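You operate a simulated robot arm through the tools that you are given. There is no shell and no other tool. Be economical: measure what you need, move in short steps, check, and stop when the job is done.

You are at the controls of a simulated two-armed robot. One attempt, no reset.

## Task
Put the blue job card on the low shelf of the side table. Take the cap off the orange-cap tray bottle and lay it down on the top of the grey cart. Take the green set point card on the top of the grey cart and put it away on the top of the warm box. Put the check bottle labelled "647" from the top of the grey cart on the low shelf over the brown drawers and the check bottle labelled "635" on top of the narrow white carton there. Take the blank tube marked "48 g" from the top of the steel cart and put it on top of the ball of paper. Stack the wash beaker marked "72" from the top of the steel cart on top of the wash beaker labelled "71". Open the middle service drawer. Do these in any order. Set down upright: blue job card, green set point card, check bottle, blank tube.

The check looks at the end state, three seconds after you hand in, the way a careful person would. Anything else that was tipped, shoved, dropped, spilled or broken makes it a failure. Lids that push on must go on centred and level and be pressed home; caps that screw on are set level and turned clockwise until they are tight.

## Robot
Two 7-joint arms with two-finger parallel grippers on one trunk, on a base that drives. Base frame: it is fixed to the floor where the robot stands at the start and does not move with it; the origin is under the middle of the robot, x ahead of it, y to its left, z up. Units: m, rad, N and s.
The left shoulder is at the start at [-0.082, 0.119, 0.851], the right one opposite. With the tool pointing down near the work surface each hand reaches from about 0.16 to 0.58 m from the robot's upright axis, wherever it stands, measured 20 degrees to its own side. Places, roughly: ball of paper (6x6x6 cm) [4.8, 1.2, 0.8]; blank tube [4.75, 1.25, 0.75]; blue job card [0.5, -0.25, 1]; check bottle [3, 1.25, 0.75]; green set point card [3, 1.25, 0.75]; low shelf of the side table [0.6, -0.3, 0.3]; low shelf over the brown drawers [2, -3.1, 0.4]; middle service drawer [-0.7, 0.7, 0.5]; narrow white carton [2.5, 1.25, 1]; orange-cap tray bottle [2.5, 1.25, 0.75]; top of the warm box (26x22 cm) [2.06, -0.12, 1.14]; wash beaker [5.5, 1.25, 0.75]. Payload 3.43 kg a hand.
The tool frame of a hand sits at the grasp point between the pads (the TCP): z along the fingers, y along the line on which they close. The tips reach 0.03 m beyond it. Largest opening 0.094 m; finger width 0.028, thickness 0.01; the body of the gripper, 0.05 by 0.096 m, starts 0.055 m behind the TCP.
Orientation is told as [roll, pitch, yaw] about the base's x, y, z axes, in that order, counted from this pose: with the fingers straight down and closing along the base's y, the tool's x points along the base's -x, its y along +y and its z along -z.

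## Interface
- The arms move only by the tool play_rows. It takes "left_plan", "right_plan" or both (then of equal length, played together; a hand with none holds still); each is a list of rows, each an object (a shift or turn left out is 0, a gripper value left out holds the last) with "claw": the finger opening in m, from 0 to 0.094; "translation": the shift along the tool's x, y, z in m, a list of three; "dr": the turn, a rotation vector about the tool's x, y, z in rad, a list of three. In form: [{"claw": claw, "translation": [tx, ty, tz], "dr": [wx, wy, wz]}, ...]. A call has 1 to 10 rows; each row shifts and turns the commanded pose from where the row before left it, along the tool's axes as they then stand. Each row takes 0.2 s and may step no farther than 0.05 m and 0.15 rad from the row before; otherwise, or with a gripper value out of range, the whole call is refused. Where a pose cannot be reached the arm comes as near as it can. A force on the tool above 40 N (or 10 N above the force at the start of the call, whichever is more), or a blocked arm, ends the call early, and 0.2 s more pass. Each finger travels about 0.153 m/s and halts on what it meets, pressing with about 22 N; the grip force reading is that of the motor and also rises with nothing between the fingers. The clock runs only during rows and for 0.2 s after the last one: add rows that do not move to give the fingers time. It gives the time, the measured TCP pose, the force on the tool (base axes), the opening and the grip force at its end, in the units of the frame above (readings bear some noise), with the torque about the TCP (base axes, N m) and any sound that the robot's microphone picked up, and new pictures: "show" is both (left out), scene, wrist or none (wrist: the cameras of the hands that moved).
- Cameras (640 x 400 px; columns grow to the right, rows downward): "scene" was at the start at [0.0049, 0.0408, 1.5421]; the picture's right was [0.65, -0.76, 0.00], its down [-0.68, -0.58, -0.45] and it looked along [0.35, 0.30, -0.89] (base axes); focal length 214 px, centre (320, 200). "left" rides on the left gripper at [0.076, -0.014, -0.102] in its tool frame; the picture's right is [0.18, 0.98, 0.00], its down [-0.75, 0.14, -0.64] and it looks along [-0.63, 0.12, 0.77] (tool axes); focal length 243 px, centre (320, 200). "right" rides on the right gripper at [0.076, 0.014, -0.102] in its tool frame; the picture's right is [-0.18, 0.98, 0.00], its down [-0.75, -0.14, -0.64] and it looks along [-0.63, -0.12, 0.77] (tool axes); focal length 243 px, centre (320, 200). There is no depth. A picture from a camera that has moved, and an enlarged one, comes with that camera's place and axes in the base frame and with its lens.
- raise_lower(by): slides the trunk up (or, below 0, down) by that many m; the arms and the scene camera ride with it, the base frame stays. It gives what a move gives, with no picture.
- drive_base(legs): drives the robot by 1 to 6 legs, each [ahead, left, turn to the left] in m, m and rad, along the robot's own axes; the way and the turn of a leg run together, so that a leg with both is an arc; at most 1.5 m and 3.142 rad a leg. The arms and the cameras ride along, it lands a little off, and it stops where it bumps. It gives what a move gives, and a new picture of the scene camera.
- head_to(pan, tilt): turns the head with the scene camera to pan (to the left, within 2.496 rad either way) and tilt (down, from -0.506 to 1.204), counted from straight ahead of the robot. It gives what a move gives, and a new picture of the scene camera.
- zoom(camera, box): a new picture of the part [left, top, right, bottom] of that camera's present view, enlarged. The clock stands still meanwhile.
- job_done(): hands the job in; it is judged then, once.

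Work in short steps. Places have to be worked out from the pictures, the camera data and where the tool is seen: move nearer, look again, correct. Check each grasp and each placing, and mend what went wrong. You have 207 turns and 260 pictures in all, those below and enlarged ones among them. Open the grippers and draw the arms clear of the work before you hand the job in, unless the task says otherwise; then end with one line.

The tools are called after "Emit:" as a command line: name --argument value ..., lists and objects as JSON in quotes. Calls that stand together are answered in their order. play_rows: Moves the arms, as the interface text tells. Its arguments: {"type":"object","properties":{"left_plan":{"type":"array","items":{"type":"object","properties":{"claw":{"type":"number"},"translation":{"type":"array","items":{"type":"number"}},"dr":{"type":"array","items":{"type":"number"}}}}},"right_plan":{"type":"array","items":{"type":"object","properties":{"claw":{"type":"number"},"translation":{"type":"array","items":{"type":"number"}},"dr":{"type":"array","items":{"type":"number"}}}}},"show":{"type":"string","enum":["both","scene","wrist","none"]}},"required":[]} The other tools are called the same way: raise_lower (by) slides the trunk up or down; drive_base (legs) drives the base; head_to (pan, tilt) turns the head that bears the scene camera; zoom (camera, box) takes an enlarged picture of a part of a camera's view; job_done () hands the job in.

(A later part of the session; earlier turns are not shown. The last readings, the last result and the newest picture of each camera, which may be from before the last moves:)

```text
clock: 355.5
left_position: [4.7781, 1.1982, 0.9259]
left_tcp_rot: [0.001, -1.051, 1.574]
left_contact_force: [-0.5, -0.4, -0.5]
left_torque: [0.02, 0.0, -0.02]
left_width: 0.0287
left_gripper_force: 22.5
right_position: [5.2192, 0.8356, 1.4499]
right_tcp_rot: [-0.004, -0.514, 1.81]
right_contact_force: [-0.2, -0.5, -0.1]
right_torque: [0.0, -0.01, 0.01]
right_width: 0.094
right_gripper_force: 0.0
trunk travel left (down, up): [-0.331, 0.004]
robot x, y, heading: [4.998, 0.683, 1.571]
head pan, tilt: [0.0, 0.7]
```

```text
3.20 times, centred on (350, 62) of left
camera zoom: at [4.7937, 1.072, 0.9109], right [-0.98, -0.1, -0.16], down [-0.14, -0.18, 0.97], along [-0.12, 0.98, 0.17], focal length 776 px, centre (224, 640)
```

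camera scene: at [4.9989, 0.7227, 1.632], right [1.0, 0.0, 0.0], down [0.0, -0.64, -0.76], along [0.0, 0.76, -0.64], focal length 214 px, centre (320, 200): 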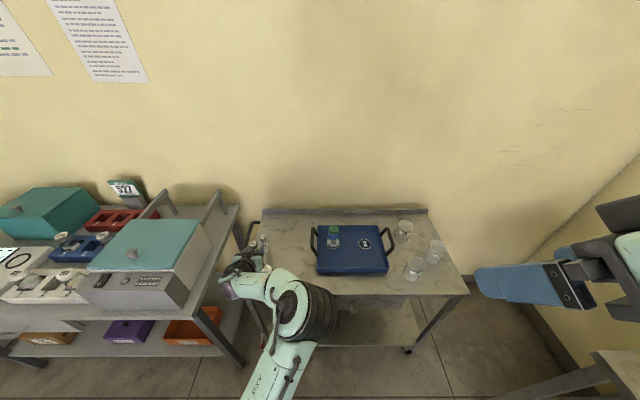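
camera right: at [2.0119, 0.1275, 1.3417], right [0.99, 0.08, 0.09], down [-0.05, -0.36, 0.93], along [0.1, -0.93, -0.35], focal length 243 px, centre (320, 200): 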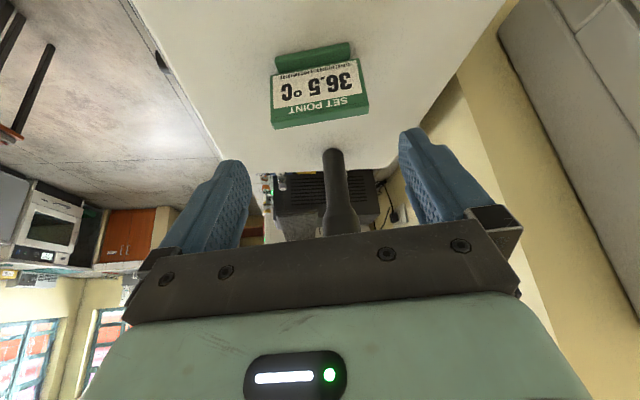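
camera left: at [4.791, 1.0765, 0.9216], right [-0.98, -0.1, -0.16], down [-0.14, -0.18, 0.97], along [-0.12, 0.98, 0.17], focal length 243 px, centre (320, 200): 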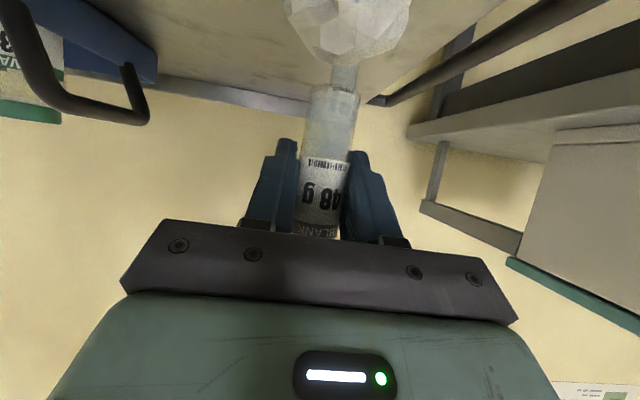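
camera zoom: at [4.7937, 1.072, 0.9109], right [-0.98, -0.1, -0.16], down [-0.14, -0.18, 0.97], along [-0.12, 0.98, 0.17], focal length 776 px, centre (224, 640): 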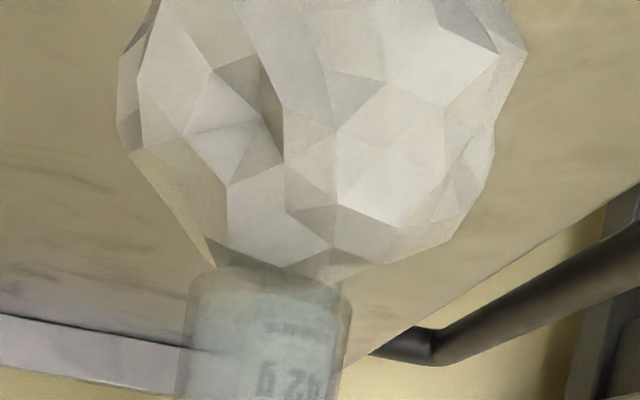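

I use the trunk for the fine descent, since the arm is at its reach limit.

Emit:
raise_lower --by -0.004

Emit:
raise_lower --by -0.003

Emit:
raise_lower --by -0.003

Emit:
zoom --camera "left" --box '[250, 0, 450, 125]'

```text
clock: 356.0
left_position: [4.7788, 1.1934, 0.923]
left_tcp_rot: [0.003, -1.055, 1.574]
left_contact_force: [-0.7, 2.6, 21.4]
left_torque: [0.1, -0.01, 0.0]
left_width: 0.0292
left_gripper_force: 22.2
right_position: [5.2206, 0.8334, 1.4462]
right_tcp_rot: [-0.003, -0.517, 1.812]
right_contact_force: [-0.1, -0.1, -0.1]
right_torque: [0.05, -0.01, 0.0]
right_width: 0.0941
right_gripper_force: 0.1
trunk travel left (down, up): [-0.327, 0.008]
robot x, y, heading: [4.9984, 0.684, 1.567]
head pan, tilt: [0.0, 0.7]
```

```text
clock: 356.5
left_position: [4.7793, 1.1914, 0.9173]
left_tcp_rot: [0.004, -1.046, 1.575]
left_contact_force: [-0.1, 1.9, 19.7]
left_torque: [-0.02, 0.06, -0.03]
left_width: 0.0291
left_gripper_force: 22.3
right_position: [5.2212, 0.8325, 1.4424]
right_tcp_rot: [-0.004, -0.516, 1.811]
right_contact_force: [-0.2, 0.1, 0.3]
right_torque: [0.01, 0.0, 0.01]
right_width: 0.0939
right_gripper_force: 0.1
trunk travel left (down, up): [-0.324, 0.011]
robot x, y, heading: [4.9978, 0.6847, 1.565]
head pan, tilt: [0.0, 0.7]
```

```text
clock: 357.1
left_position: [4.7788, 1.192, 0.9142]
left_tcp_rot: [0.006, -1.046, 1.575]
left_contact_force: [0.7, 0.3, 20.6]
left_torque: [-0.03, -0.03, -0.01]
left_width: 0.0288
left_gripper_force: 21.9
right_position: [5.2188, 0.8336, 1.4401]
right_tcp_rot: [-0.003, -0.517, 1.81]
right_contact_force: [0.1, 0.0, 0.1]
right_torque: [0.03, 0.0, 0.02]
right_width: 0.0937
right_gripper_force: 0.0
trunk travel left (down, up): [-0.321, 0.014]
robot x, y, heading: [5.0014, 0.6832, 1.57]
head pan, tilt: [0.0, 0.7]
```

```text
3.20 times, centred on (350, 62) of left
camera zoom: at [4.7945, 1.0661, 0.8994], right [-0.98, -0.1, -0.16], down [-0.14, -0.18, 0.97], along [-0.13, 0.98, 0.16], focal length 776 px, centre (224, 640)
```

zoom: 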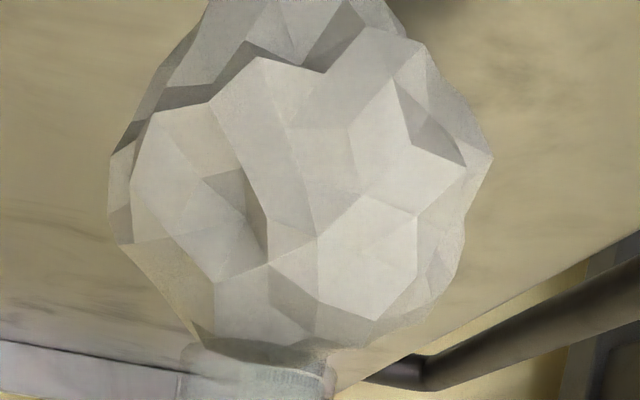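

Contact at about 20 N, and the tube drifted about 5 mm toward me. I unload slightly, shift forward 5 mm and press again lightly.

Emit:
play_rows --left_plan '[{"translation": [-0.0043, 0, -0.0025]}, {"translation": [-0.0025, 0.001, 0.0043]}, {"translation": [0.0026, 0, 0.0015]}, {}]' --show "none"

Emit:
zoom --camera "left" --box '[230, 0, 470, 150]'

Emit:
zoom --camera "scene" --box '[230, 225, 310, 290]'

```text
clock: 358.1
left_position: [4.7791, 1.1955, 0.9146]
left_tcp_rot: [0.004, -1.042, 1.574]
left_contact_force: [-1.6, 0.0, 1.7]
left_torque: [0.01, 0.02, 0.02]
left_width: 0.0288
left_gripper_force: 21.9
right_position: [5.2194, 0.8358, 1.4394]
right_tcp_rot: [-0.005, -0.515, 1.811]
right_contact_force: [0.4, -0.1, -0.2]
right_torque: [0.04, -0.03, 0.01]
right_width: 0.094
right_gripper_force: 0.0
trunk travel left (down, up): [-0.321, 0.014]
robot x, y, heading: [5.0002, 0.6807, 1.569]
head pan, tilt: [0.0, 0.7]
```

```text
2.67 times, centred on (350, 75) of left
camera zoom: at [4.795, 1.0706, 0.9008], right [-0.98, -0.1, -0.16], down [-0.14, -0.18, 0.97], along [-0.13, 0.98, 0.16], focal length 647 px, centre (240, 533)
```

zoom: 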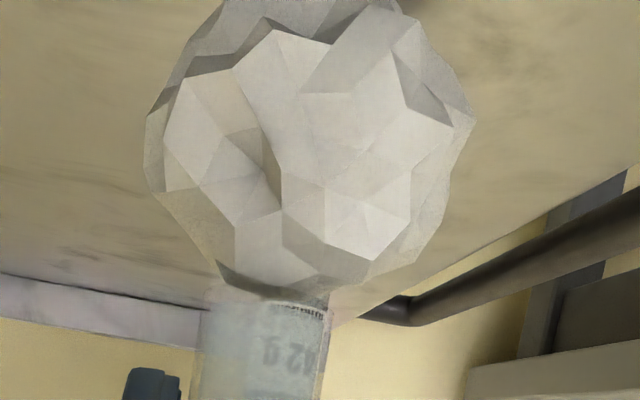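

```text
6.15 times, centred on (270, 258) of scene
camera zoom: at [4.999, 0.7227, 1.6225], right [1.0, 0.0, 0.0], down [0.0, -0.64, -0.77], along [0.0, 0.77, -0.64], focal length 1320 px, centre (628, -154)
```

zoom: 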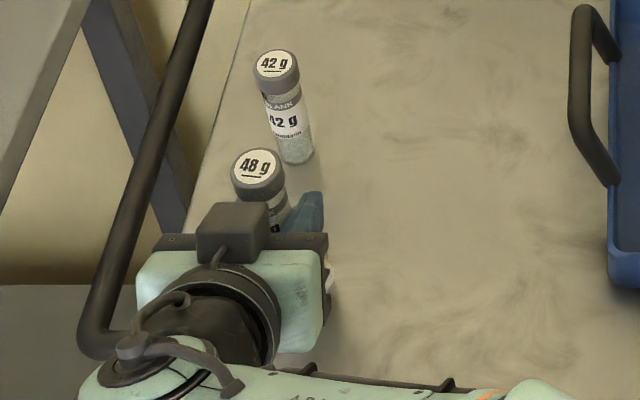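

The ball centre is at (4.777, 1.1985) and the tube axis at (4.779, 1.1985). I shift 2 mm and touch down lightly.

Emit:
play_rows --left_plan '[{"translation": [0, 0.002, 0]}, {"translation": [0.0013, 0, 0.0008]}, {"translation": [0.0013, 0, 0.0008]}, {}]' --show "none"

Emit:
play_rows --left_plan '[{"claw": 0.033}, {}, {}]' --show "wrist"

```text
clock: 359.1
left_position: [4.7799, 1.1964, 0.9147]
left_tcp_rot: [0.007, -1.047, 1.576]
left_contact_force: [-1.6, -0.3, 11.3]
left_torque: [-0.04, 0.06, 0.04]
left_width: 0.029
left_gripper_force: 21.7
left hand out of reach, approached as far as the arm can: row 1
right_position: [5.2195, 0.8343, 1.4408]
right_tcp_rot: [-0.003, -0.516, 1.809]
right_contact_force: [-0.3, -0.6, 0.6]
right_torque: [-0.05, 0.0, 0.02]
right_width: 0.0937
right_gripper_force: 0.1
trunk travel left (down, up): [-0.321, 0.014]
robot x, y, heading: [4.9995, 0.6841, 1.57]
head pan, tilt: [0.0, 0.7]
```

```text
clock: 359.9
left_position: [4.7816, 1.1958, 0.9115]
left_tcp_rot: [0.006, -1.042, 1.575]
left_contact_force: [0.6, -0.3, 0.1]
left_torque: [-0.01, 0.0, -0.01]
left_width: 0.033
left_gripper_force: 0.2
right_position: [5.2182, 0.8346, 1.4405]
right_tcp_rot: [-0.003, -0.514, 1.81]
right_contact_force: [0.0, -0.6, -0.5]
right_torque: [0.01, 0.0, 0.01]
right_width: 0.0941
right_gripper_force: 0.2
trunk travel left (down, up): [-0.321, 0.014]
robot x, y, heading: [4.9943, 0.6805, 1.571]
head pan, tilt: [0.0, 0.7]
camera left: at [4.796, 1.0705, 0.8984], right [-0.98, -0.1, -0.16], down [-0.14, -0.18, 0.97], along [-0.13, 0.98, 0.16], focal length 243 px, centre (320, 200)
```

left: 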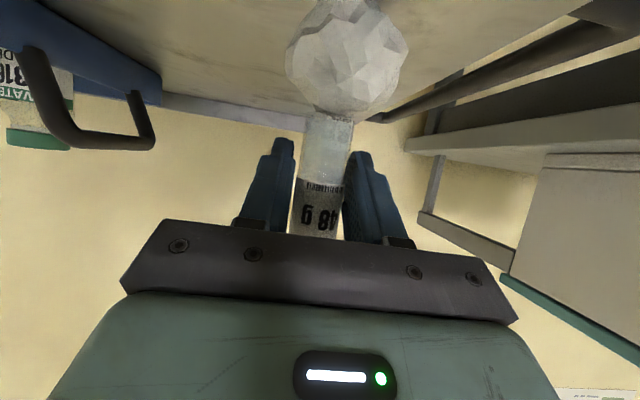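

The tube stays upright so far. I open a little more and check.

Emit:
play_rows --left_plan '[{"claw": 0.038}, {}, {}]' --show "wrist"

```text
clock: 360.7
left_position: [4.7809, 1.196, 0.9129]
left_tcp_rot: [0.004, -1.043, 1.576]
left_contact_force: [0.8, -1.3, 0.4]
left_torque: [0.02, 0.01, 0.03]
left_width: 0.0381
left_gripper_force: 0.0
right_position: [5.2195, 0.8353, 1.4409]
right_tcp_rot: [-0.004, -0.516, 1.81]
right_contact_force: [-0.5, 0.2, -0.3]
right_torque: [0.0, 0.05, 0.03]
right_width: 0.0938
right_gripper_force: 0.1
trunk travel left (down, up): [-0.321, 0.014]
robot x, y, heading: [4.9988, 0.6826, 1.571]
head pan, tilt: [0.0, 0.7]
camera left: at [4.796, 1.0705, 0.8985], right [-0.98, -0.1, -0.16], down [-0.14, -0.18, 0.97], along [-0.13, 0.98, 0.16], focal length 243 px, centre (320, 200)
```

left: 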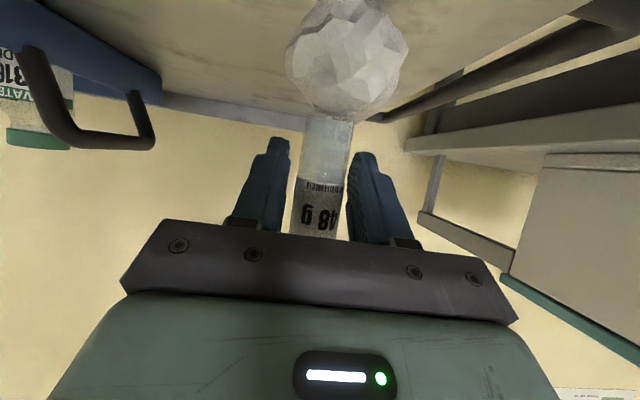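

It stands free with gaps on both sides. I open to 0.06, wait, then back straight out along the fingers slowly.

Emit:
play_rows --left_plan '[{"claw": 0.065}, {}, {}, {"translation": [0, 0, -0.01]}, {"translation": [0, 0, -0.02]}, {"translation": [0, 0, -0.03]}, {"translation": [0, 0, -0.04]}]' --show "wrist"

```text
clock: 362.3
left_position: [4.7808, 1.1079, 0.9633]
left_tcp_rot: [0.003, -1.043, 1.574]
left_contact_force: [-0.3, -0.1, -0.1]
left_torque: [-0.01, 0.02, -0.01]
left_width: 0.0651
left_gripper_force: 0.0
right_position: [5.2189, 0.834, 1.4417]
right_tcp_rot: [-0.006, -0.513, 1.813]
right_contact_force: [-0.6, -0.5, 0.7]
right_torque: [0.02, 0.0, -0.03]
right_width: 0.0939
right_gripper_force: 0.0
trunk travel left (down, up): [-0.321, 0.014]
robot x, y, heading: [4.9972, 0.6797, 1.568]
head pan, tilt: [0.0, 0.7]
camera left: at [4.7954, 0.9829, 0.9487], right [-0.98, -0.1, -0.16], down [-0.14, -0.18, 0.97], along [-0.12, 0.98, 0.16], focal length 243 px, centre (320, 200)
```

left: 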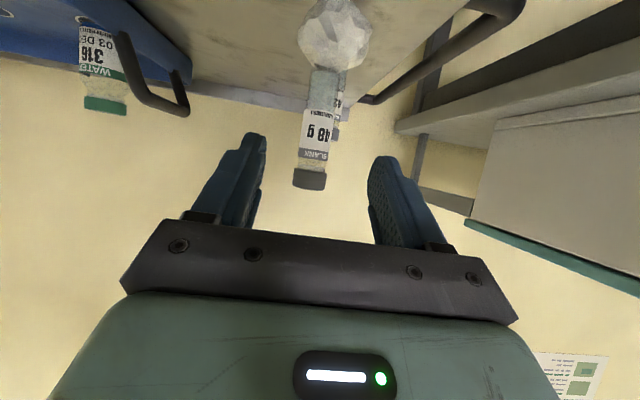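

The 48 g tube stands upright on the ball. I back the base straight off, then lift the left hand clear and move along toward the beakers.

Emit:
drive_base --legs '[[-0.2, 0, 0]]'

Emit:
play_rows --left_plan '[{"translation": [-0.02, -0.0, -0.012]}, {"translation": [-0.02, 0.0, -0.012]}, {"translation": [-0.02, 0.0, -0.012]}]' --show "none"

Emit:
drive_base --legs '[[0, -0.38, 0]]'

Emit:
zoom --camera "scene" --box '[280, 150, 420, 260]'

```text
clock: 363.9
left_position: [4.7791, 0.9108, 0.9634]
left_tcp_rot: [0.004, -1.042, 1.578]
left_contact_force: [-0.3, 0.1, -0.3]
left_torque: [-0.03, -0.04, 0.0]
left_width: 0.0649
left_gripper_force: 0.0
right_position: [5.2181, 0.6365, 1.4401]
right_tcp_rot: [-0.005, -0.514, 1.814]
right_contact_force: [-0.4, -0.1, -0.2]
right_torque: [0.02, 0.01, -0.03]
right_width: 0.0939
right_gripper_force: 0.1
trunk travel left (down, up): [-0.321, 0.014]
robot x, y, heading: [4.9988, 0.4798, 1.573]
head pan, tilt: [0.0, 0.7]
camera scene: at [4.9988, 0.5236, 1.6227], right [1.0, 0.0, 0.0], down [0.0, -0.64, -0.76], along [0.0, 0.76, -0.64], focal length 214 px, centre (320, 200)
```

scene: 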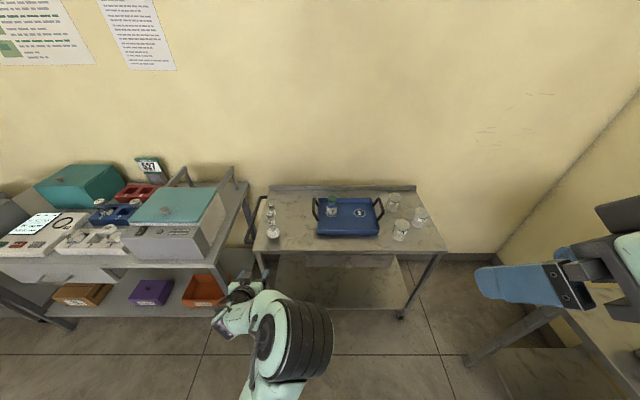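

```text
clock: 364.7
left_position: [4.778, 0.9075, 1.0327]
left_tcp_rot: [0.005, -1.042, 1.577]
left_contact_force: [-0.5, -0.6, 0.0]
left_torque: [-0.02, 0.0, -0.02]
left_width: 0.0649
left_gripper_force: 0.0
right_position: [5.2182, 0.6365, 1.4398]
right_tcp_rot: [-0.006, -0.517, 1.815]
right_contact_force: [-1.0, -0.7, 0.2]
right_torque: [-0.02, 0.02, -0.01]
right_width: 0.0939
right_gripper_force: 0.1
trunk travel left (down, up): [-0.321, 0.014]
robot x, y, heading: [4.9957, 0.4824, 1.57]
head pan, tilt: [0.0, 0.7]
```

```text
clock: 368.5
left_position: [5.1576, 0.9094, 1.0326]
left_tcp_rot: [0.002, -1.045, 1.576]
left_contact_force: [-0.9, 0.5, 0.2]
left_torque: [0.05, -0.03, 0.03]
left_width: 0.065
left_gripper_force: 0.1
right_position: [5.5972, 0.6361, 1.4411]
right_tcp_rot: [-0.002, -0.515, 1.811]
right_contact_force: [-0.3, 0.0, -0.4]
right_torque: [0.02, 0.0, 0.02]
right_width: 0.0938
right_gripper_force: 0.1
trunk travel left (down, up): [-0.321, 0.014]
robot x, y, heading: [5.38, 0.4797, 1.568]
head pan, tilt: [0.0, 0.7]
camera scene: at [5.3777, 0.5233, 1.6225], right [1.0, 0.0, 0.0], down [0.0, -0.64, -0.76], along [0.0, 0.76, -0.64], focal length 214 px, centre (320, 200)
```

scene: 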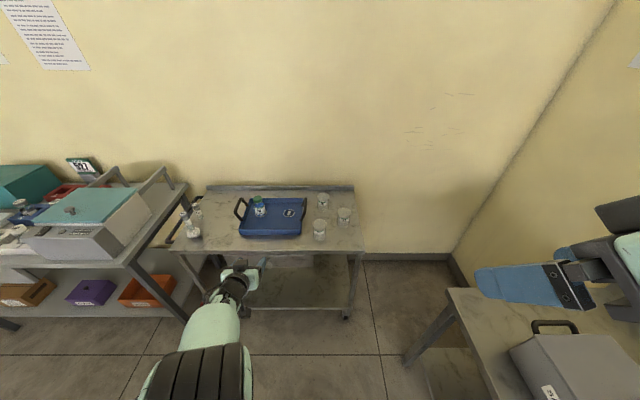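

```text
3.64 times, centred on (350, 205) of scene
camera zoom: at [5.3777, 0.5233, 1.6225], right [1.0, 0.0, 0.0], down [0.0, -0.64, -0.76], along [0.0, 0.76, -0.64], focal length 780 px, centre (211, 182)
```

zoom: 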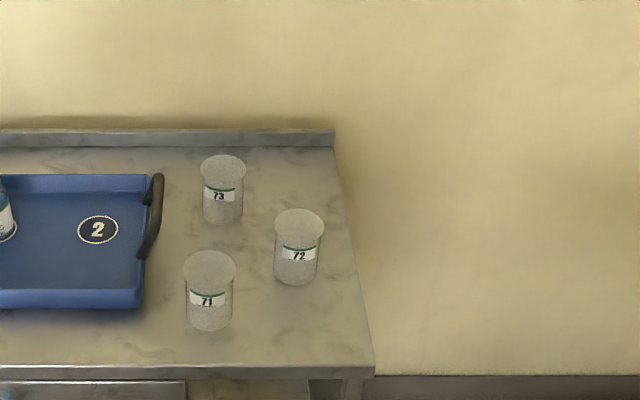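

Beaker 72 is at (5.497, 1.270) and 71 at (5.375, 1.188), both about 10 cm tall with a 6.6 cm rim. I drive ahead 0.25 and bring the right hand over.

Emit:
drive_base --legs '[[0.24, 0, 0]]'

Emit:
play_rows --right_plan '[{"dr": [0.055, 0, 0.1]}, {"dr": [0.055, 0, 0.1]}, {"translation": [-0.03, 0.0, 0.035]}, {"translation": [-0.03, 0.0, 0.035]}, {"translation": [-0.03, 0.0, 0.035]}, {"translation": [-0.03, 0.0, 0.035]}, {"translation": [-0.03, 0.0, 0.035]}]'

```text
clock: 370.3
left_position: [5.1571, 1.1459, 1.0323]
left_tcp_rot: [0.004, -1.043, 1.577]
left_contact_force: [0.2, -0.3, 0.1]
left_torque: [0.01, 0.0, 0.01]
left_width: 0.0649
left_gripper_force: 0.0
right_position: [5.5973, 0.8725, 1.4399]
right_tcp_rot: [-0.003, -0.515, 1.815]
right_contact_force: [-0.7, -0.4, 0.0]
right_torque: [0.01, 0.01, -0.02]
right_width: 0.0937
right_gripper_force: 0.0
trunk travel left (down, up): [-0.321, 0.014]
robot x, y, heading: [5.3777, 0.7205, 1.57]
head pan, tilt: [0.0, 0.7]
camera scene: at [5.3776, 0.7607, 1.6223], right [1.0, 0.0, 0.0], down [0.0, -0.64, -0.77], along [0.0, 0.77, -0.64], focal length 214 px, centre (320, 200)
```

scene: 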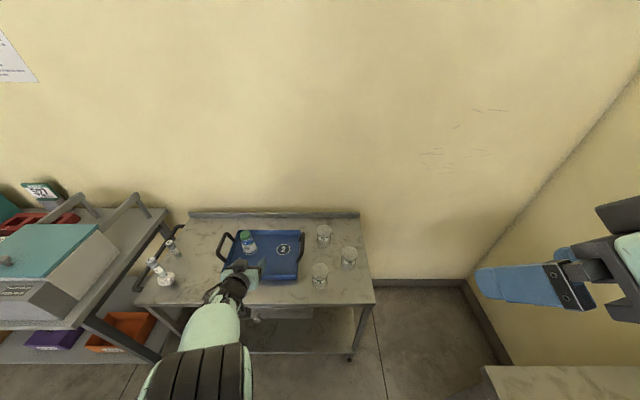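

```text
clock: 371.9
left_position: [5.1573, 1.1486, 1.0322]
left_tcp_rot: [0.003, -1.044, 1.579]
left_contact_force: [0.9, -0.1, 0.4]
left_torque: [0.02, -0.01, 0.02]
left_width: 0.065
left_gripper_force: 0.0
right_position: [5.5953, 1.0941, 1.3619]
right_tcp_rot: [-0.001, -0.514, 1.583]
right_contact_force: [0.4, 0.3, -0.3]
right_torque: [0.0, 0.03, -0.04]
right_width: 0.094
right_gripper_force: 0.1
trunk travel left (down, up): [-0.321, 0.014]
robot x, y, heading: [5.3773, 0.7222, 1.567]
head pan, tilt: [0.0, 0.7]
camera scene: at [5.3777, 0.7628, 1.6225], right [1.0, 0.0, 0.0], down [0.0, -0.65, -0.76], along [0.0, 0.76, -0.65], focal length 214 px, centre (320, 200)
camera right: at [5.5822, 0.9768, 1.4141], right [-0.98, 0.15, 0.09], down [0.14, 0.34, 0.93], along [0.11, 0.93, -0.36], focal length 243 px, centre (320, 200)
```

scene: 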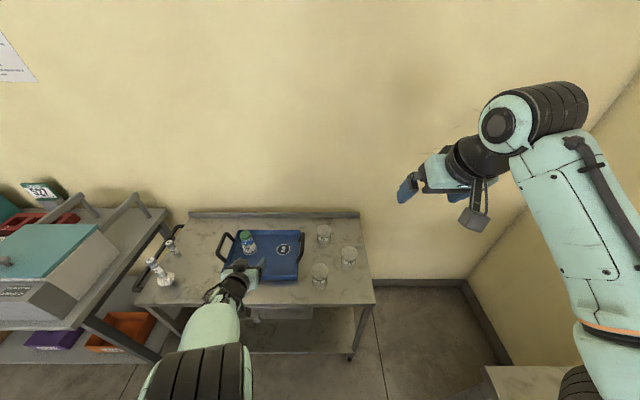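
right: 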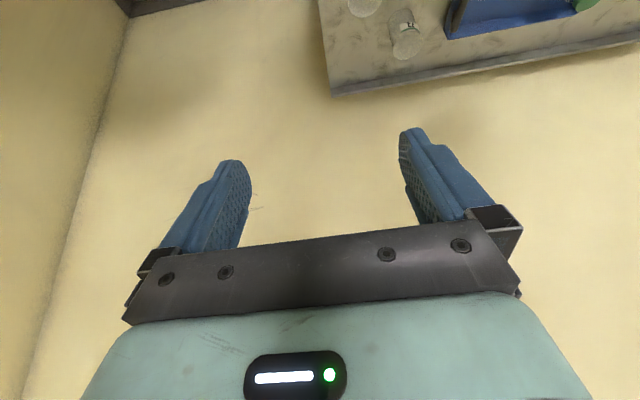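

I bring the right hand down to a standoff above beaker 72.

Emit:
play_rows --right_plan '[{"translation": [0.0077, 0.0108, 0.0404]}, {"translation": [0.0077, 0.0108, 0.0404]}, {"translation": [0.0077, 0.0108, 0.0404]}, {"translation": [0.0077, 0.0108, 0.0404]}, {"translation": [0.0077, 0.0108, 0.0404]}, {"translation": [0.0077, 0.0108, 0.0404]}, {"translation": [0.0077, 0.0108, 0.0404]}, {"translation": [0.0077, 0.0108, 0.0404]}, {"translation": [0.0077, 0.0108, 0.0404]}, {}]'

```text
clock: 374.1
left_position: [5.1579, 1.1466, 1.0337]
left_tcp_rot: [0.006, -1.044, 1.579]
left_contact_force: [-0.7, 0.4, -0.9]
left_torque: [0.0, 0.0, 0.0]
left_width: 0.0649
left_gripper_force: 0.0
right_position: [5.4963, 1.2106, 1.0109]
right_tcp_rot: [-0.001, -0.517, 1.583]
right_contact_force: [0.4, -0.5, 0.0]
right_torque: [0.0, 0.01, -0.02]
right_width: 0.094
right_gripper_force: 0.1
trunk travel left (down, up): [-0.321, 0.014]
robot x, y, heading: [5.3773, 0.7163, 1.565]
head pan, tilt: [0.0, 0.7]
camera scene: at [5.3779, 0.7605, 1.6225], right [1.0, 0.0, 0.0], down [0.0, -0.64, -0.77], along [0.0, 0.77, -0.64], focal length 214 px, centre (320, 200)
camera right: at [5.4828, 1.0934, 1.0629], right [-0.98, 0.15, 0.09], down [0.14, 0.34, 0.93], along [0.11, 0.93, -0.36], focal length 243 px, centre (320, 200)
```

scene: 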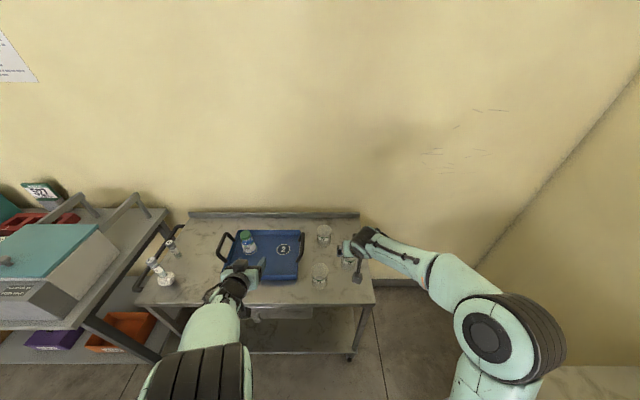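
right: 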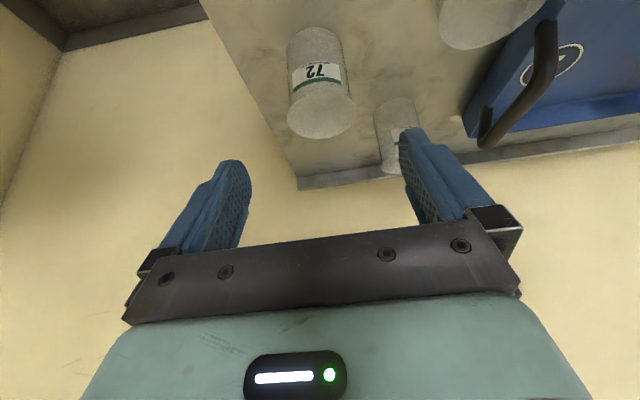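

Beaker 72's rim is centred under the hand. I descend around it, check, then grip.

Emit:
play_rows --right_plan '[{"translation": [0.0077, 0.002, 0.02]}, {"translation": [0, 0, 0.035]}, {"translation": [0, 0, 0.035]}, {"translation": [0, 0, 0.0276]}, {}]' --show "wrist"

```text
clock: 375.3
left_position: [5.1567, 1.1463, 1.0332]
left_tcp_rot: [0.001, -1.044, 1.577]
left_contact_force: [0.0, -0.8, 0.4]
left_torque: [-0.01, 0.02, -0.01]
left_width: 0.065
left_gripper_force: 0.0
right_position: [5.4929, 1.2604, 0.9052]
right_tcp_rot: [0.0, -0.518, 1.583]
right_contact_force: [0.5, 0.4, 0.6]
right_torque: [0.01, 0.03, 0.0]
right_width: 0.0941
right_gripper_force: 0.0
trunk travel left (down, up): [-0.321, 0.014]
robot x, y, heading: [5.3764, 0.7198, 1.574]
head pan, tilt: [0.0, 0.7]
camera right: at [5.4804, 1.1436, 0.9567], right [-0.98, 0.15, 0.09], down [0.14, 0.34, 0.93], along [0.11, 0.93, -0.36], focal length 243 px, centre (320, 200)
```

right: 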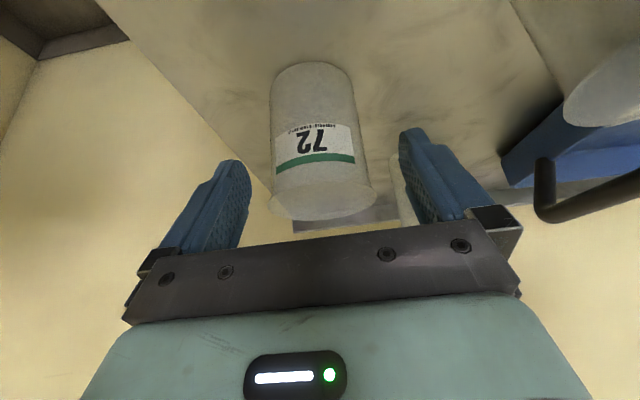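

The beaker's centre is about 2.3 cm further back, (5.496, 1.283), with its rim at z about 0.903. I adjust and close on it.

Emit:
play_rows --right_plan '[{"translation": [-0.0137, -0.002, 0.0216]}, {}, {"claw": 0.055}, {}, {}]' --show "wrist"

```text
clock: 376.5
left_position: [5.1579, 1.1464, 1.032]
left_tcp_rot: [0.001, -1.044, 1.577]
left_contact_force: [0.0, -0.2, -0.2]
left_torque: [0.0, -0.01, 0.02]
left_width: 0.0652
left_gripper_force: 0.1
right_position: [5.4949, 1.2824, 0.894]
right_tcp_rot: [-0.002, -0.515, 1.582]
right_contact_force: [0.3, 0.0, 0.5]
right_torque: [-0.03, 0.0, 0.0]
right_width: 0.0639
right_gripper_force: 22.3
trunk travel left (down, up): [-0.321, 0.014]
robot x, y, heading: [5.379, 0.7191, 1.57]
head pan, tilt: [0.0, 0.7]
camera right: at [5.4821, 1.1659, 0.9448], right [-0.98, 0.15, 0.09], down [0.14, 0.34, 0.93], along [0.11, 0.93, -0.36], focal length 243 px, centre (320, 200)
```

right: 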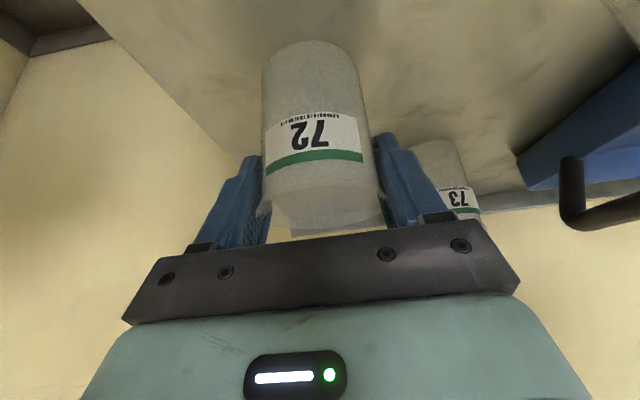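

Gripped at 0.064. I lift it 14 cm and bring it toward 71.

Emit:
play_rows --right_plan '[{"translation": [-0.0173, 0, -0.0305]}, {"translation": [-0.0173, 0, -0.0305]}, {"translation": [-0.0173, 0, -0.0305]}, {"translation": [-0.0173, 0, -0.0305]}, {"translation": [0.018, 0.0305, -0.01]}, {"translation": [0.018, 0.0305, -0.01]}, {"translation": [0.018, 0.0305, -0.01]}, {"translation": [0.018, 0.0305, -0.01]}, {}]'

```text
clock: 378.5
left_position: [5.1566, 1.1478, 1.0323]
left_tcp_rot: [0.002, -1.044, 1.578]
left_contact_force: [0.3, -0.7, -0.1]
left_torque: [-0.01, 0.0, -0.01]
left_width: 0.065
left_gripper_force: 0.0
right_position: [5.3748, 1.1985, 1.033]
right_tcp_rot: [-0.003, -0.514, 1.583]
right_contact_force: [0.4, 0.0, -1.2]
right_torque: [0.01, 0.0, -0.01]
right_width: 0.0641
right_gripper_force: 21.8
trunk travel left (down, up): [-0.321, 0.014]
robot x, y, heading: [5.3797, 0.7166, 1.571]
head pan, tilt: [0.0, 0.7]
camera scene: at [5.3783, 0.7615, 1.6225], right [1.0, 0.0, 0.0], down [0.0, -0.64, -0.76], along [0.0, 0.76, -0.64], focal length 214 px, centre (320, 200)
camera right: at [5.361, 1.0818, 1.0855], right [-0.98, 0.15, 0.09], down [0.14, 0.34, 0.93], along [0.11, 0.93, -0.36], focal length 243 px, centre (320, 200)
```

scene: 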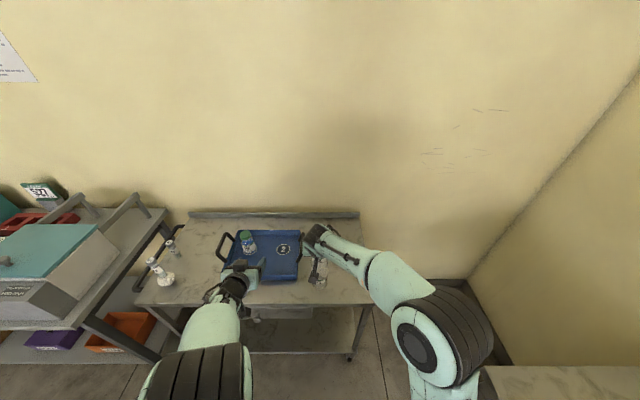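
right: 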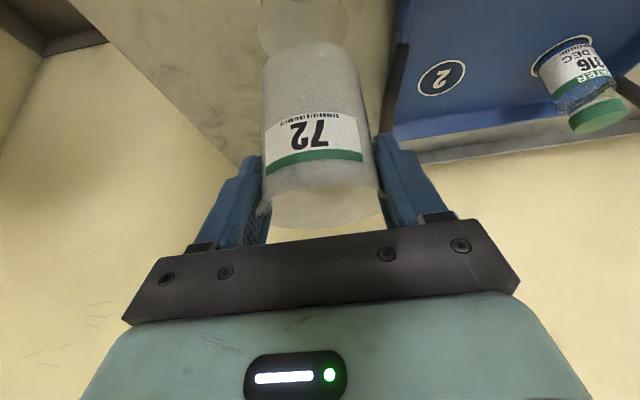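

I zoom in on 71's rim beneath.

Emit:
zoom --camera "right" --box '[220, 0, 420, 125]'

Emit:
zoom --camera "scene" --box '[290, 215, 360, 300]'

```text
3.20 times, centred on (320, 62) of right
camera zoom: at [5.361, 1.0818, 1.0855], right [-0.98, 0.15, 0.09], down [0.14, 0.34, 0.93], along [0.11, 0.93, -0.36], focal length 776 px, centre (320, 640)
```

zoom: 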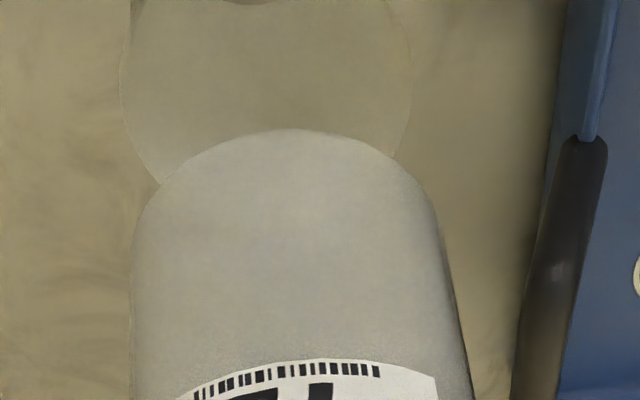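

```text
4.71 times, centred on (325, 258) of scene
camera zoom: at [5.3783, 0.7615, 1.6225], right [1.0, 0.0, 0.0], down [0.0, -0.64, -0.76], along [0.0, 0.76, -0.64], focal length 1009 px, centre (296, -71)
```

zoom: 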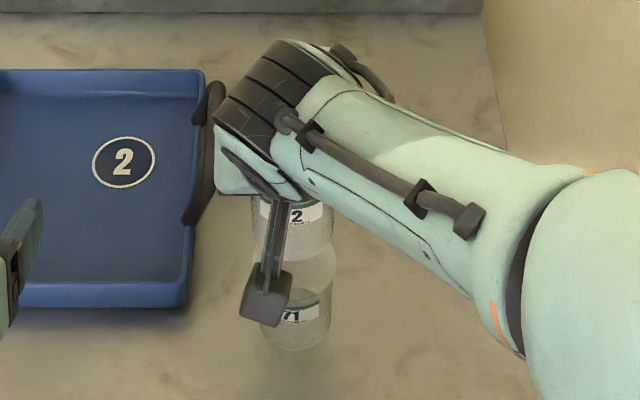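

71's rim is centred at (5.374, 1.199), z 0.90, and 72 is aligned within about 2 mm. I lower to just above, then check.

Emit:
play_rows --right_plan '[{"translation": [0.0098, 0.0005, 0.0174]}, {"translation": [0.0098, 0, 0.0174]}, {"translation": [0.0049, 0, 0.0087]}, {}]' --show "none"

Emit:
zoom --camera "right" --box '[220, 0, 420, 125]'

```text
clock: 379.5
left_position: [5.1576, 1.1471, 1.0323]
left_tcp_rot: [0.001, -1.043, 1.578]
left_contact_force: [-0.6, 0.0, 0.0]
left_torque: [0.01, 0.04, 0.02]
left_width: 0.0653
left_gripper_force: 0.1
right_position: [5.3738, 1.199, 0.9825]
right_tcp_rot: [-0.002, -0.516, 1.584]
right_contact_force: [-0.7, -0.2, -0.8]
right_torque: [0.02, 0.01, 0.01]
right_width: 0.0637
right_gripper_force: 21.6
trunk travel left (down, up): [-0.321, 0.014]
robot x, y, heading: [5.3754, 0.7207, 1.574]
head pan, tilt: [0.0, 0.7]
```

```text
3.20 times, centred on (320, 62) of right
camera zoom: at [5.3605, 1.082, 1.0348], right [-0.98, 0.15, 0.09], down [0.14, 0.34, 0.93], along [0.11, 0.93, -0.36], focal length 776 px, centre (320, 640)
```

zoom: 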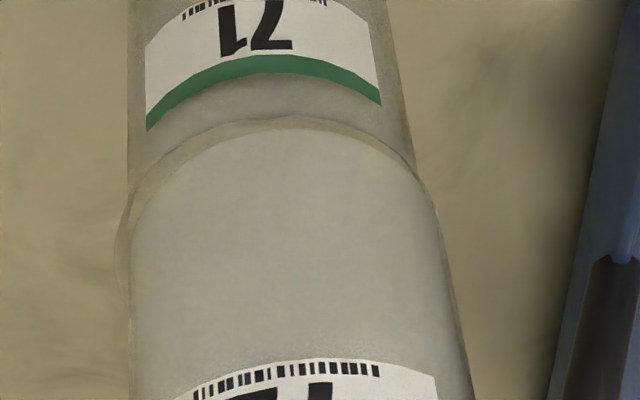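

72's base is right at 71's rim, nearly concentric. I trim 1 mm and lower in small steps until it seats.

Emit:
play_rows --right_plan '[{"translation": [0.0025, -0.001, 0.0044]}, {"translation": [0.0025, 0, 0.0044]}, {"translation": [0.0025, 0, 0.0044]}, {}]' --show "none"

Emit:
zoom --camera "right" --box '[220, 0, 420, 125]'

```text
clock: 380.5
left_position: [5.1566, 1.1454, 1.034]
left_tcp_rot: [0.001, -1.044, 1.578]
left_contact_force: [-0.2, -0.5, -0.2]
left_torque: [0.01, 0.04, 0.0]
left_width: 0.0652
left_gripper_force: 0.0
right_position: [5.3747, 1.1984, 0.9694]
right_tcp_rot: [0.001, -0.522, 1.585]
right_contact_force: [0.1, 3.6, 23.4]
right_torque: [-0.01, -0.03, 0.14]
right_width: 0.0655
right_gripper_force: 22.3
trunk travel left (down, up): [-0.321, 0.014]
robot x, y, heading: [5.3783, 0.7197, 1.568]
head pan, tilt: [0.0, 0.7]
```

```text
3.20 times, centred on (320, 62) of right
camera zoom: at [5.3613, 1.0823, 1.0215], right [-0.98, 0.15, 0.09], down [0.14, 0.34, 0.93], along [0.11, 0.93, -0.35], focal length 776 px, centre (320, 640)
```

zoom: 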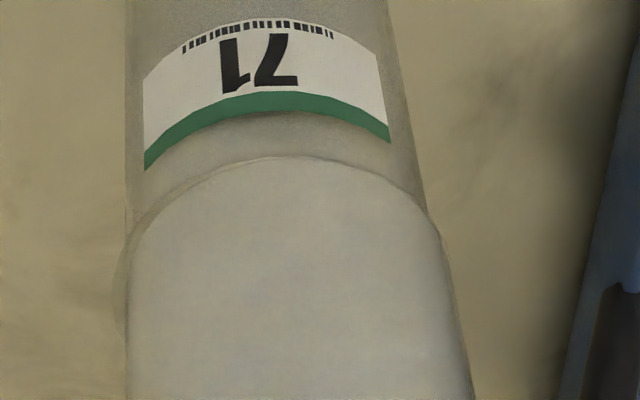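

Contact at 23 N, with 72 seated on 71's rim. I ease off, shift 1.5 mm to centre it, press lightly again, and look.

Emit:
play_rows --right_plan '[{"translation": [-0.0015, 0, -0.0026]}, {"translation": [0, -0.0015, 0]}, {"translation": [0.0015, 0, 0.0026]}, {}]' --show "none"

Emit:
zoom --camera "right" --box '[220, 0, 420, 125]'

```text
clock: 381.5
left_position: [5.1572, 1.1467, 1.0338]
left_tcp_rot: [0.002, -1.043, 1.577]
left_contact_force: [-0.3, 0.9, 0.5]
left_torque: [0.02, -0.01, 0.03]
left_width: 0.0652
left_gripper_force: 0.2
right_position: [5.3762, 1.1986, 0.9681]
right_tcp_rot: [-0.001, -0.519, 1.583]
right_contact_force: [-1.9, 3.0, 18.4]
right_torque: [-0.12, 0.01, 0.0]
right_width: 0.0653
right_gripper_force: 21.9
trunk travel left (down, up): [-0.321, 0.014]
robot x, y, heading: [5.3793, 0.7198, 1.569]
head pan, tilt: [0.0, 0.7]
```

```text
3.20 times, centred on (320, 62) of right
camera zoom: at [5.3632, 1.0816, 1.0203], right [-0.98, 0.15, 0.09], down [0.14, 0.34, 0.93], along [0.11, 0.93, -0.35], focal length 776 px, centre (320, 640)
```

zoom: 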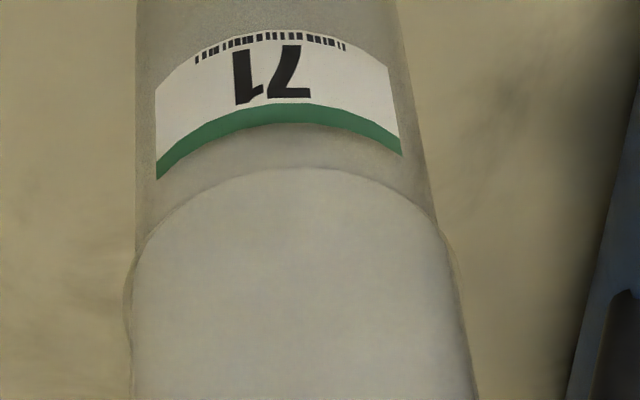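

Now it's well centred. I open gradually.

Emit:
play_rows --right_plan '[{"claw": 0.07}, {}, {}]' --show "wrist"

```text
clock: 382.3
left_position: [5.1583, 1.1471, 1.0335]
left_tcp_rot: [0.002, -1.044, 1.577]
left_contact_force: [-0.5, 0.3, 0.1]
left_torque: [0.0, 0.02, 0.01]
left_width: 0.0651
left_gripper_force: 0.1
right_position: [5.3756, 1.1984, 0.9673]
right_tcp_rot: [-0.002, -0.516, 1.584]
right_contact_force: [-0.4, 0.5, 0.1]
right_torque: [0.0, -0.04, -0.02]
right_width: 0.0704
right_gripper_force: 0.0
trunk travel left (down, up): [-0.321, 0.014]
robot x, y, heading: [5.3759, 0.725, 1.573]
head pan, tilt: [0.0, 0.7]
camera right: at [5.3634, 1.082, 1.0192], right [-0.98, 0.15, 0.09], down [0.14, 0.34, 0.93], along [0.11, 0.93, -0.36], focal length 243 px, centre (320, 200)
```

right: 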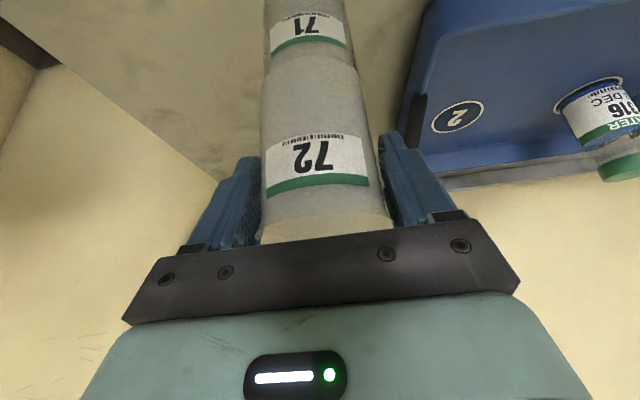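

It stands on its own. I open to 0.092 and withdraw up and back along the fingers.

Emit:
play_rows --right_plan '[{"claw": 0.092}, {}, {"translation": [0, 0, -0.02]}, {"translation": [0, 0, -0.035]}, {"translation": [0, 0, -0.045]}, {"translation": [0, 0, -0.045]}, {"translation": [0, 0, -0.045]}]'

```text
clock: 383.9
left_position: [5.1573, 1.1467, 1.0319]
left_tcp_rot: [0.004, -1.044, 1.577]
left_contact_force: [0.5, 0.4, -0.7]
left_torque: [0.01, -0.02, -0.01]
left_width: 0.0647
left_gripper_force: 0.1
right_position: [5.3765, 1.1051, 1.1342]
right_tcp_rot: [-0.001, -0.515, 1.584]
right_contact_force: [1.3, 0.0, -0.8]
right_torque: [0.0, -0.01, 0.01]
right_width: 0.0923
right_gripper_force: 0.1
trunk travel left (down, up): [-0.321, 0.014]
robot x, y, heading: [5.3778, 0.7179, 1.565]
head pan, tilt: [0.0, 0.7]
camera scene: at [5.378, 0.7603, 1.6225], right [1.0, 0.0, 0.0], down [0.0, -0.64, -0.77], along [0.0, 0.77, -0.64], focal length 214 px, centre (320, 200)
camera right: at [5.3637, 0.9878, 1.1859], right [-0.98, 0.15, 0.09], down [0.14, 0.34, 0.93], along [0.11, 0.93, -0.36], focal length 243 px, centre (320, 200)
```

scene: 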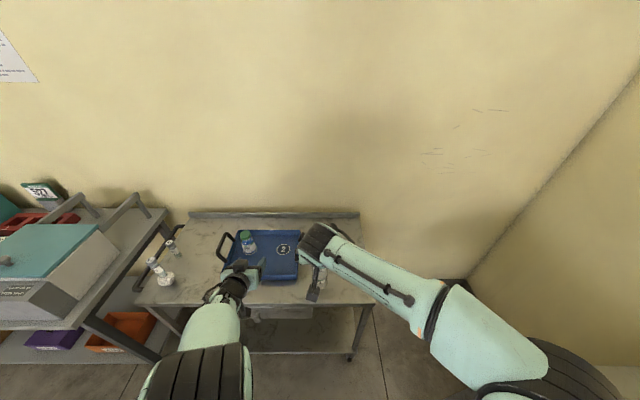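
right: 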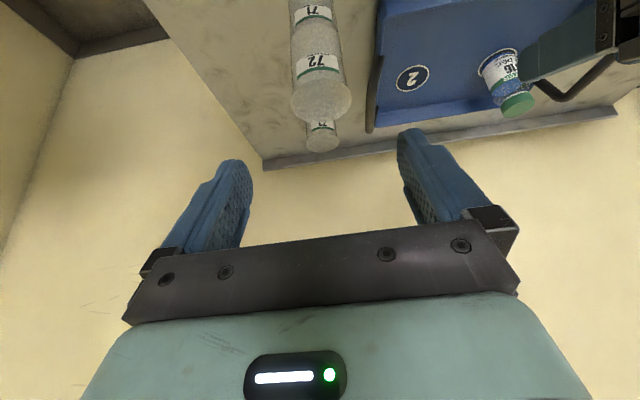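

The stack stands. I back straight off and verify the steel cart.

Emit:
drive_base --legs '[[-0.3, 0, 0]]'

Emit:
head_to --pan 0.2 --tilt 0.55

Emit:
zoom --camera "scene" --box '[180, 150, 400, 290]'

```text
clock: 386.0
left_position: [5.1557, 0.8442, 1.0329]
left_tcp_rot: [0.003, -1.043, 1.58]
left_contact_force: [-0.1, -0.8, 0.7]
left_torque: [0.01, -0.02, -0.04]
left_width: 0.065
left_gripper_force: 0.1
right_position: [5.3776, 0.802, 1.134]
right_tcp_rot: [-0.001, -0.514, 1.585]
right_contact_force: [0.1, -0.3, -0.2]
right_torque: [0.0, -0.03, 0.03]
right_width: 0.0919
right_gripper_force: 0.1
trunk travel left (down, up): [-0.321, 0.014]
robot x, y, heading: [5.3767, 0.4181, 1.567]
head pan, tilt: [0.0, 0.7]
camera scene: at [5.3779, 0.4574, 1.6227], right [1.0, 0.0, 0.0], down [0.0, -0.64, -0.76], along [0.0, 0.76, -0.64], focal length 214 px, centre (320, 200)
```

scene: 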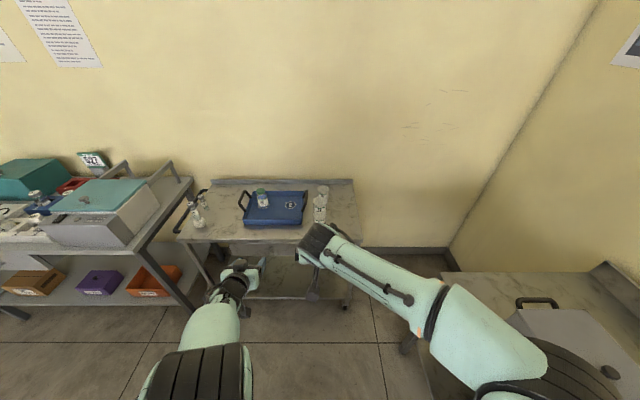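

```text
clock: 386.7
left_position: [5.1581, 0.844, 1.0331]
left_tcp_rot: [0.002, -1.044, 1.579]
left_contact_force: [0.2, -0.4, -0.1]
left_torque: [-0.04, -0.01, 0.01]
left_width: 0.0651
left_gripper_force: 0.1
right_position: [5.3766, 0.8013, 1.1329]
right_tcp_rot: [0.0, -0.514, 1.583]
right_contact_force: [0.3, -0.2, 0.0]
right_torque: [0.03, -0.02, 0.02]
right_width: 0.0919
right_gripper_force: 0.1
trunk travel left (down, up): [-0.321, 0.014]
robot x, y, heading: [5.3749, 0.417, 1.568]
head pan, tilt: [0.201, 0.55]
camera scene: at [5.3601, 0.4602, 1.6356], right [0.98, 0.2, 0.0], down [0.1, -0.51, -0.85], along [-0.17, 0.84, -0.52], focal length 214 px, centre (320, 200)
```

scene: 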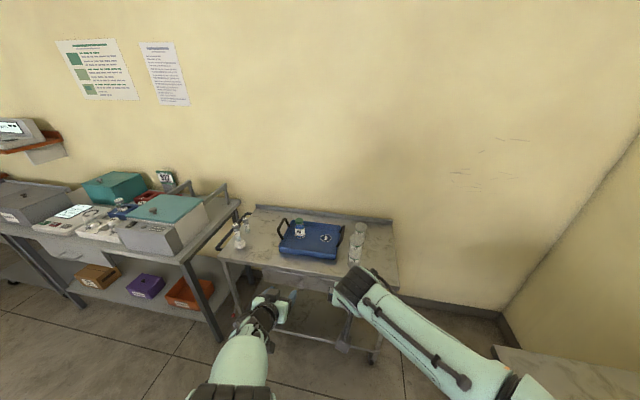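

```text
2.86 times, centred on (290, 220) of scene
camera zoom: at [5.3601, 0.4602, 1.6356], right [0.98, 0.2, 0.0], down [0.1, -0.51, -0.85], along [-0.17, 0.84, -0.52], focal length 613 px, centre (406, 143)
```

zoom: 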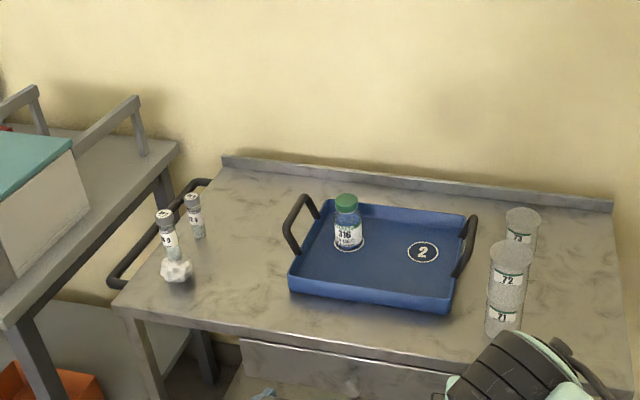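

Everything on the steel cart is in order. I pass by the grey cart for a final check of the items there.

Emit:
drive_base --legs '[[0.06, 0, 0], [0, 1.4, 0], [0, 1.0, 0]]'

Emit:
head_to --pan 0.3 --tilt 0.55

Emit:
zoom --camera "scene" --box '[180, 170, 400, 310]'

```text
clock: 408.3
left_position: [2.7718, 0.899, 1.0343]
left_tcp_rot: [0.002, -1.045, 1.579]
left_contact_force: [-0.3, -0.2, 0.0]
left_torque: [0.01, 0.03, 0.02]
left_width: 0.0651
left_gripper_force: 0.1
right_position: [2.9913, 0.8573, 1.1328]
right_tcp_rot: [-0.002, -0.515, 1.586]
right_contact_force: [-0.3, 0.3, 0.1]
right_torque: [-0.04, -0.02, -0.02]
right_width: 0.0922
right_gripper_force: 0.1
trunk travel left (down, up): [-0.321, 0.014]
robot x, y, heading: [2.9907, 0.4726, 1.573]
head pan, tilt: [0.201, 0.55]
camera scene: at [2.975, 0.517, 1.6357], right [0.98, 0.2, 0.0], down [0.11, -0.51, -0.85], along [-0.17, 0.84, -0.52], focal length 214 px, centre (320, 200)
```

scene: 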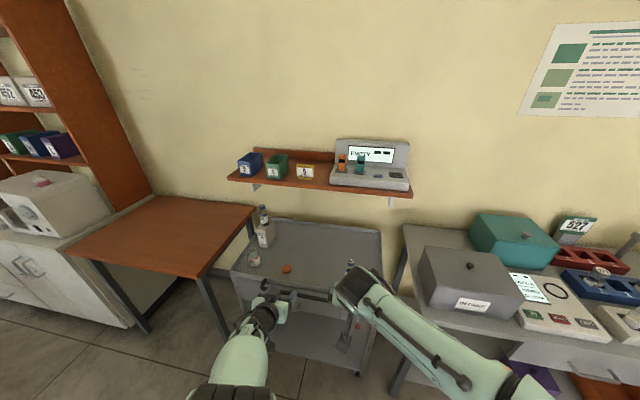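

```text
clock: 409.0
left_position: [2.7719, 0.8989, 1.0334]
left_tcp_rot: [0.001, -1.043, 1.581]
left_contact_force: [0.1, 0.1, 0.0]
left_torque: [0.01, -0.01, -0.01]
left_width: 0.0652
left_gripper_force: 0.0
right_position: [2.9906, 0.8584, 1.133]
right_tcp_rot: [-0.001, -0.514, 1.584]
right_contact_force: [-0.3, 1.3, 0.1]
right_torque: [-0.02, -0.01, 0.02]
right_width: 0.0921
right_gripper_force: 0.0
trunk travel left (down, up): [-0.321, 0.014]
robot x, y, heading: [2.9899, 0.4748, 1.568]
head pan, tilt: [0.3, 0.55]
camera scene: at [2.9664, 0.5148, 1.6356], right [0.95, 0.3, 0.0], down [0.16, -0.5, -0.85], along [-0.25, 0.81, -0.52], focal length 214 px, centre (320, 200)
```

scene: 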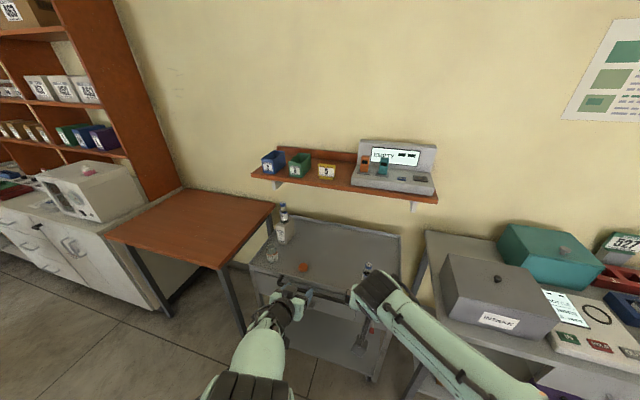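

```text
2.86 times, centred on (290, 240) of scene
camera zoom: at [2.9664, 0.5148, 1.6356], right [0.95, 0.3, 0.0], down [0.16, -0.5, -0.85], along [-0.25, 0.81, -0.52], focal length 613 px, centre (406, 86)
```

zoom: 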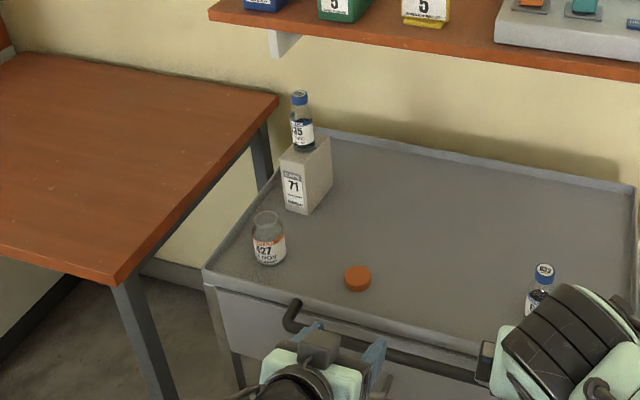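

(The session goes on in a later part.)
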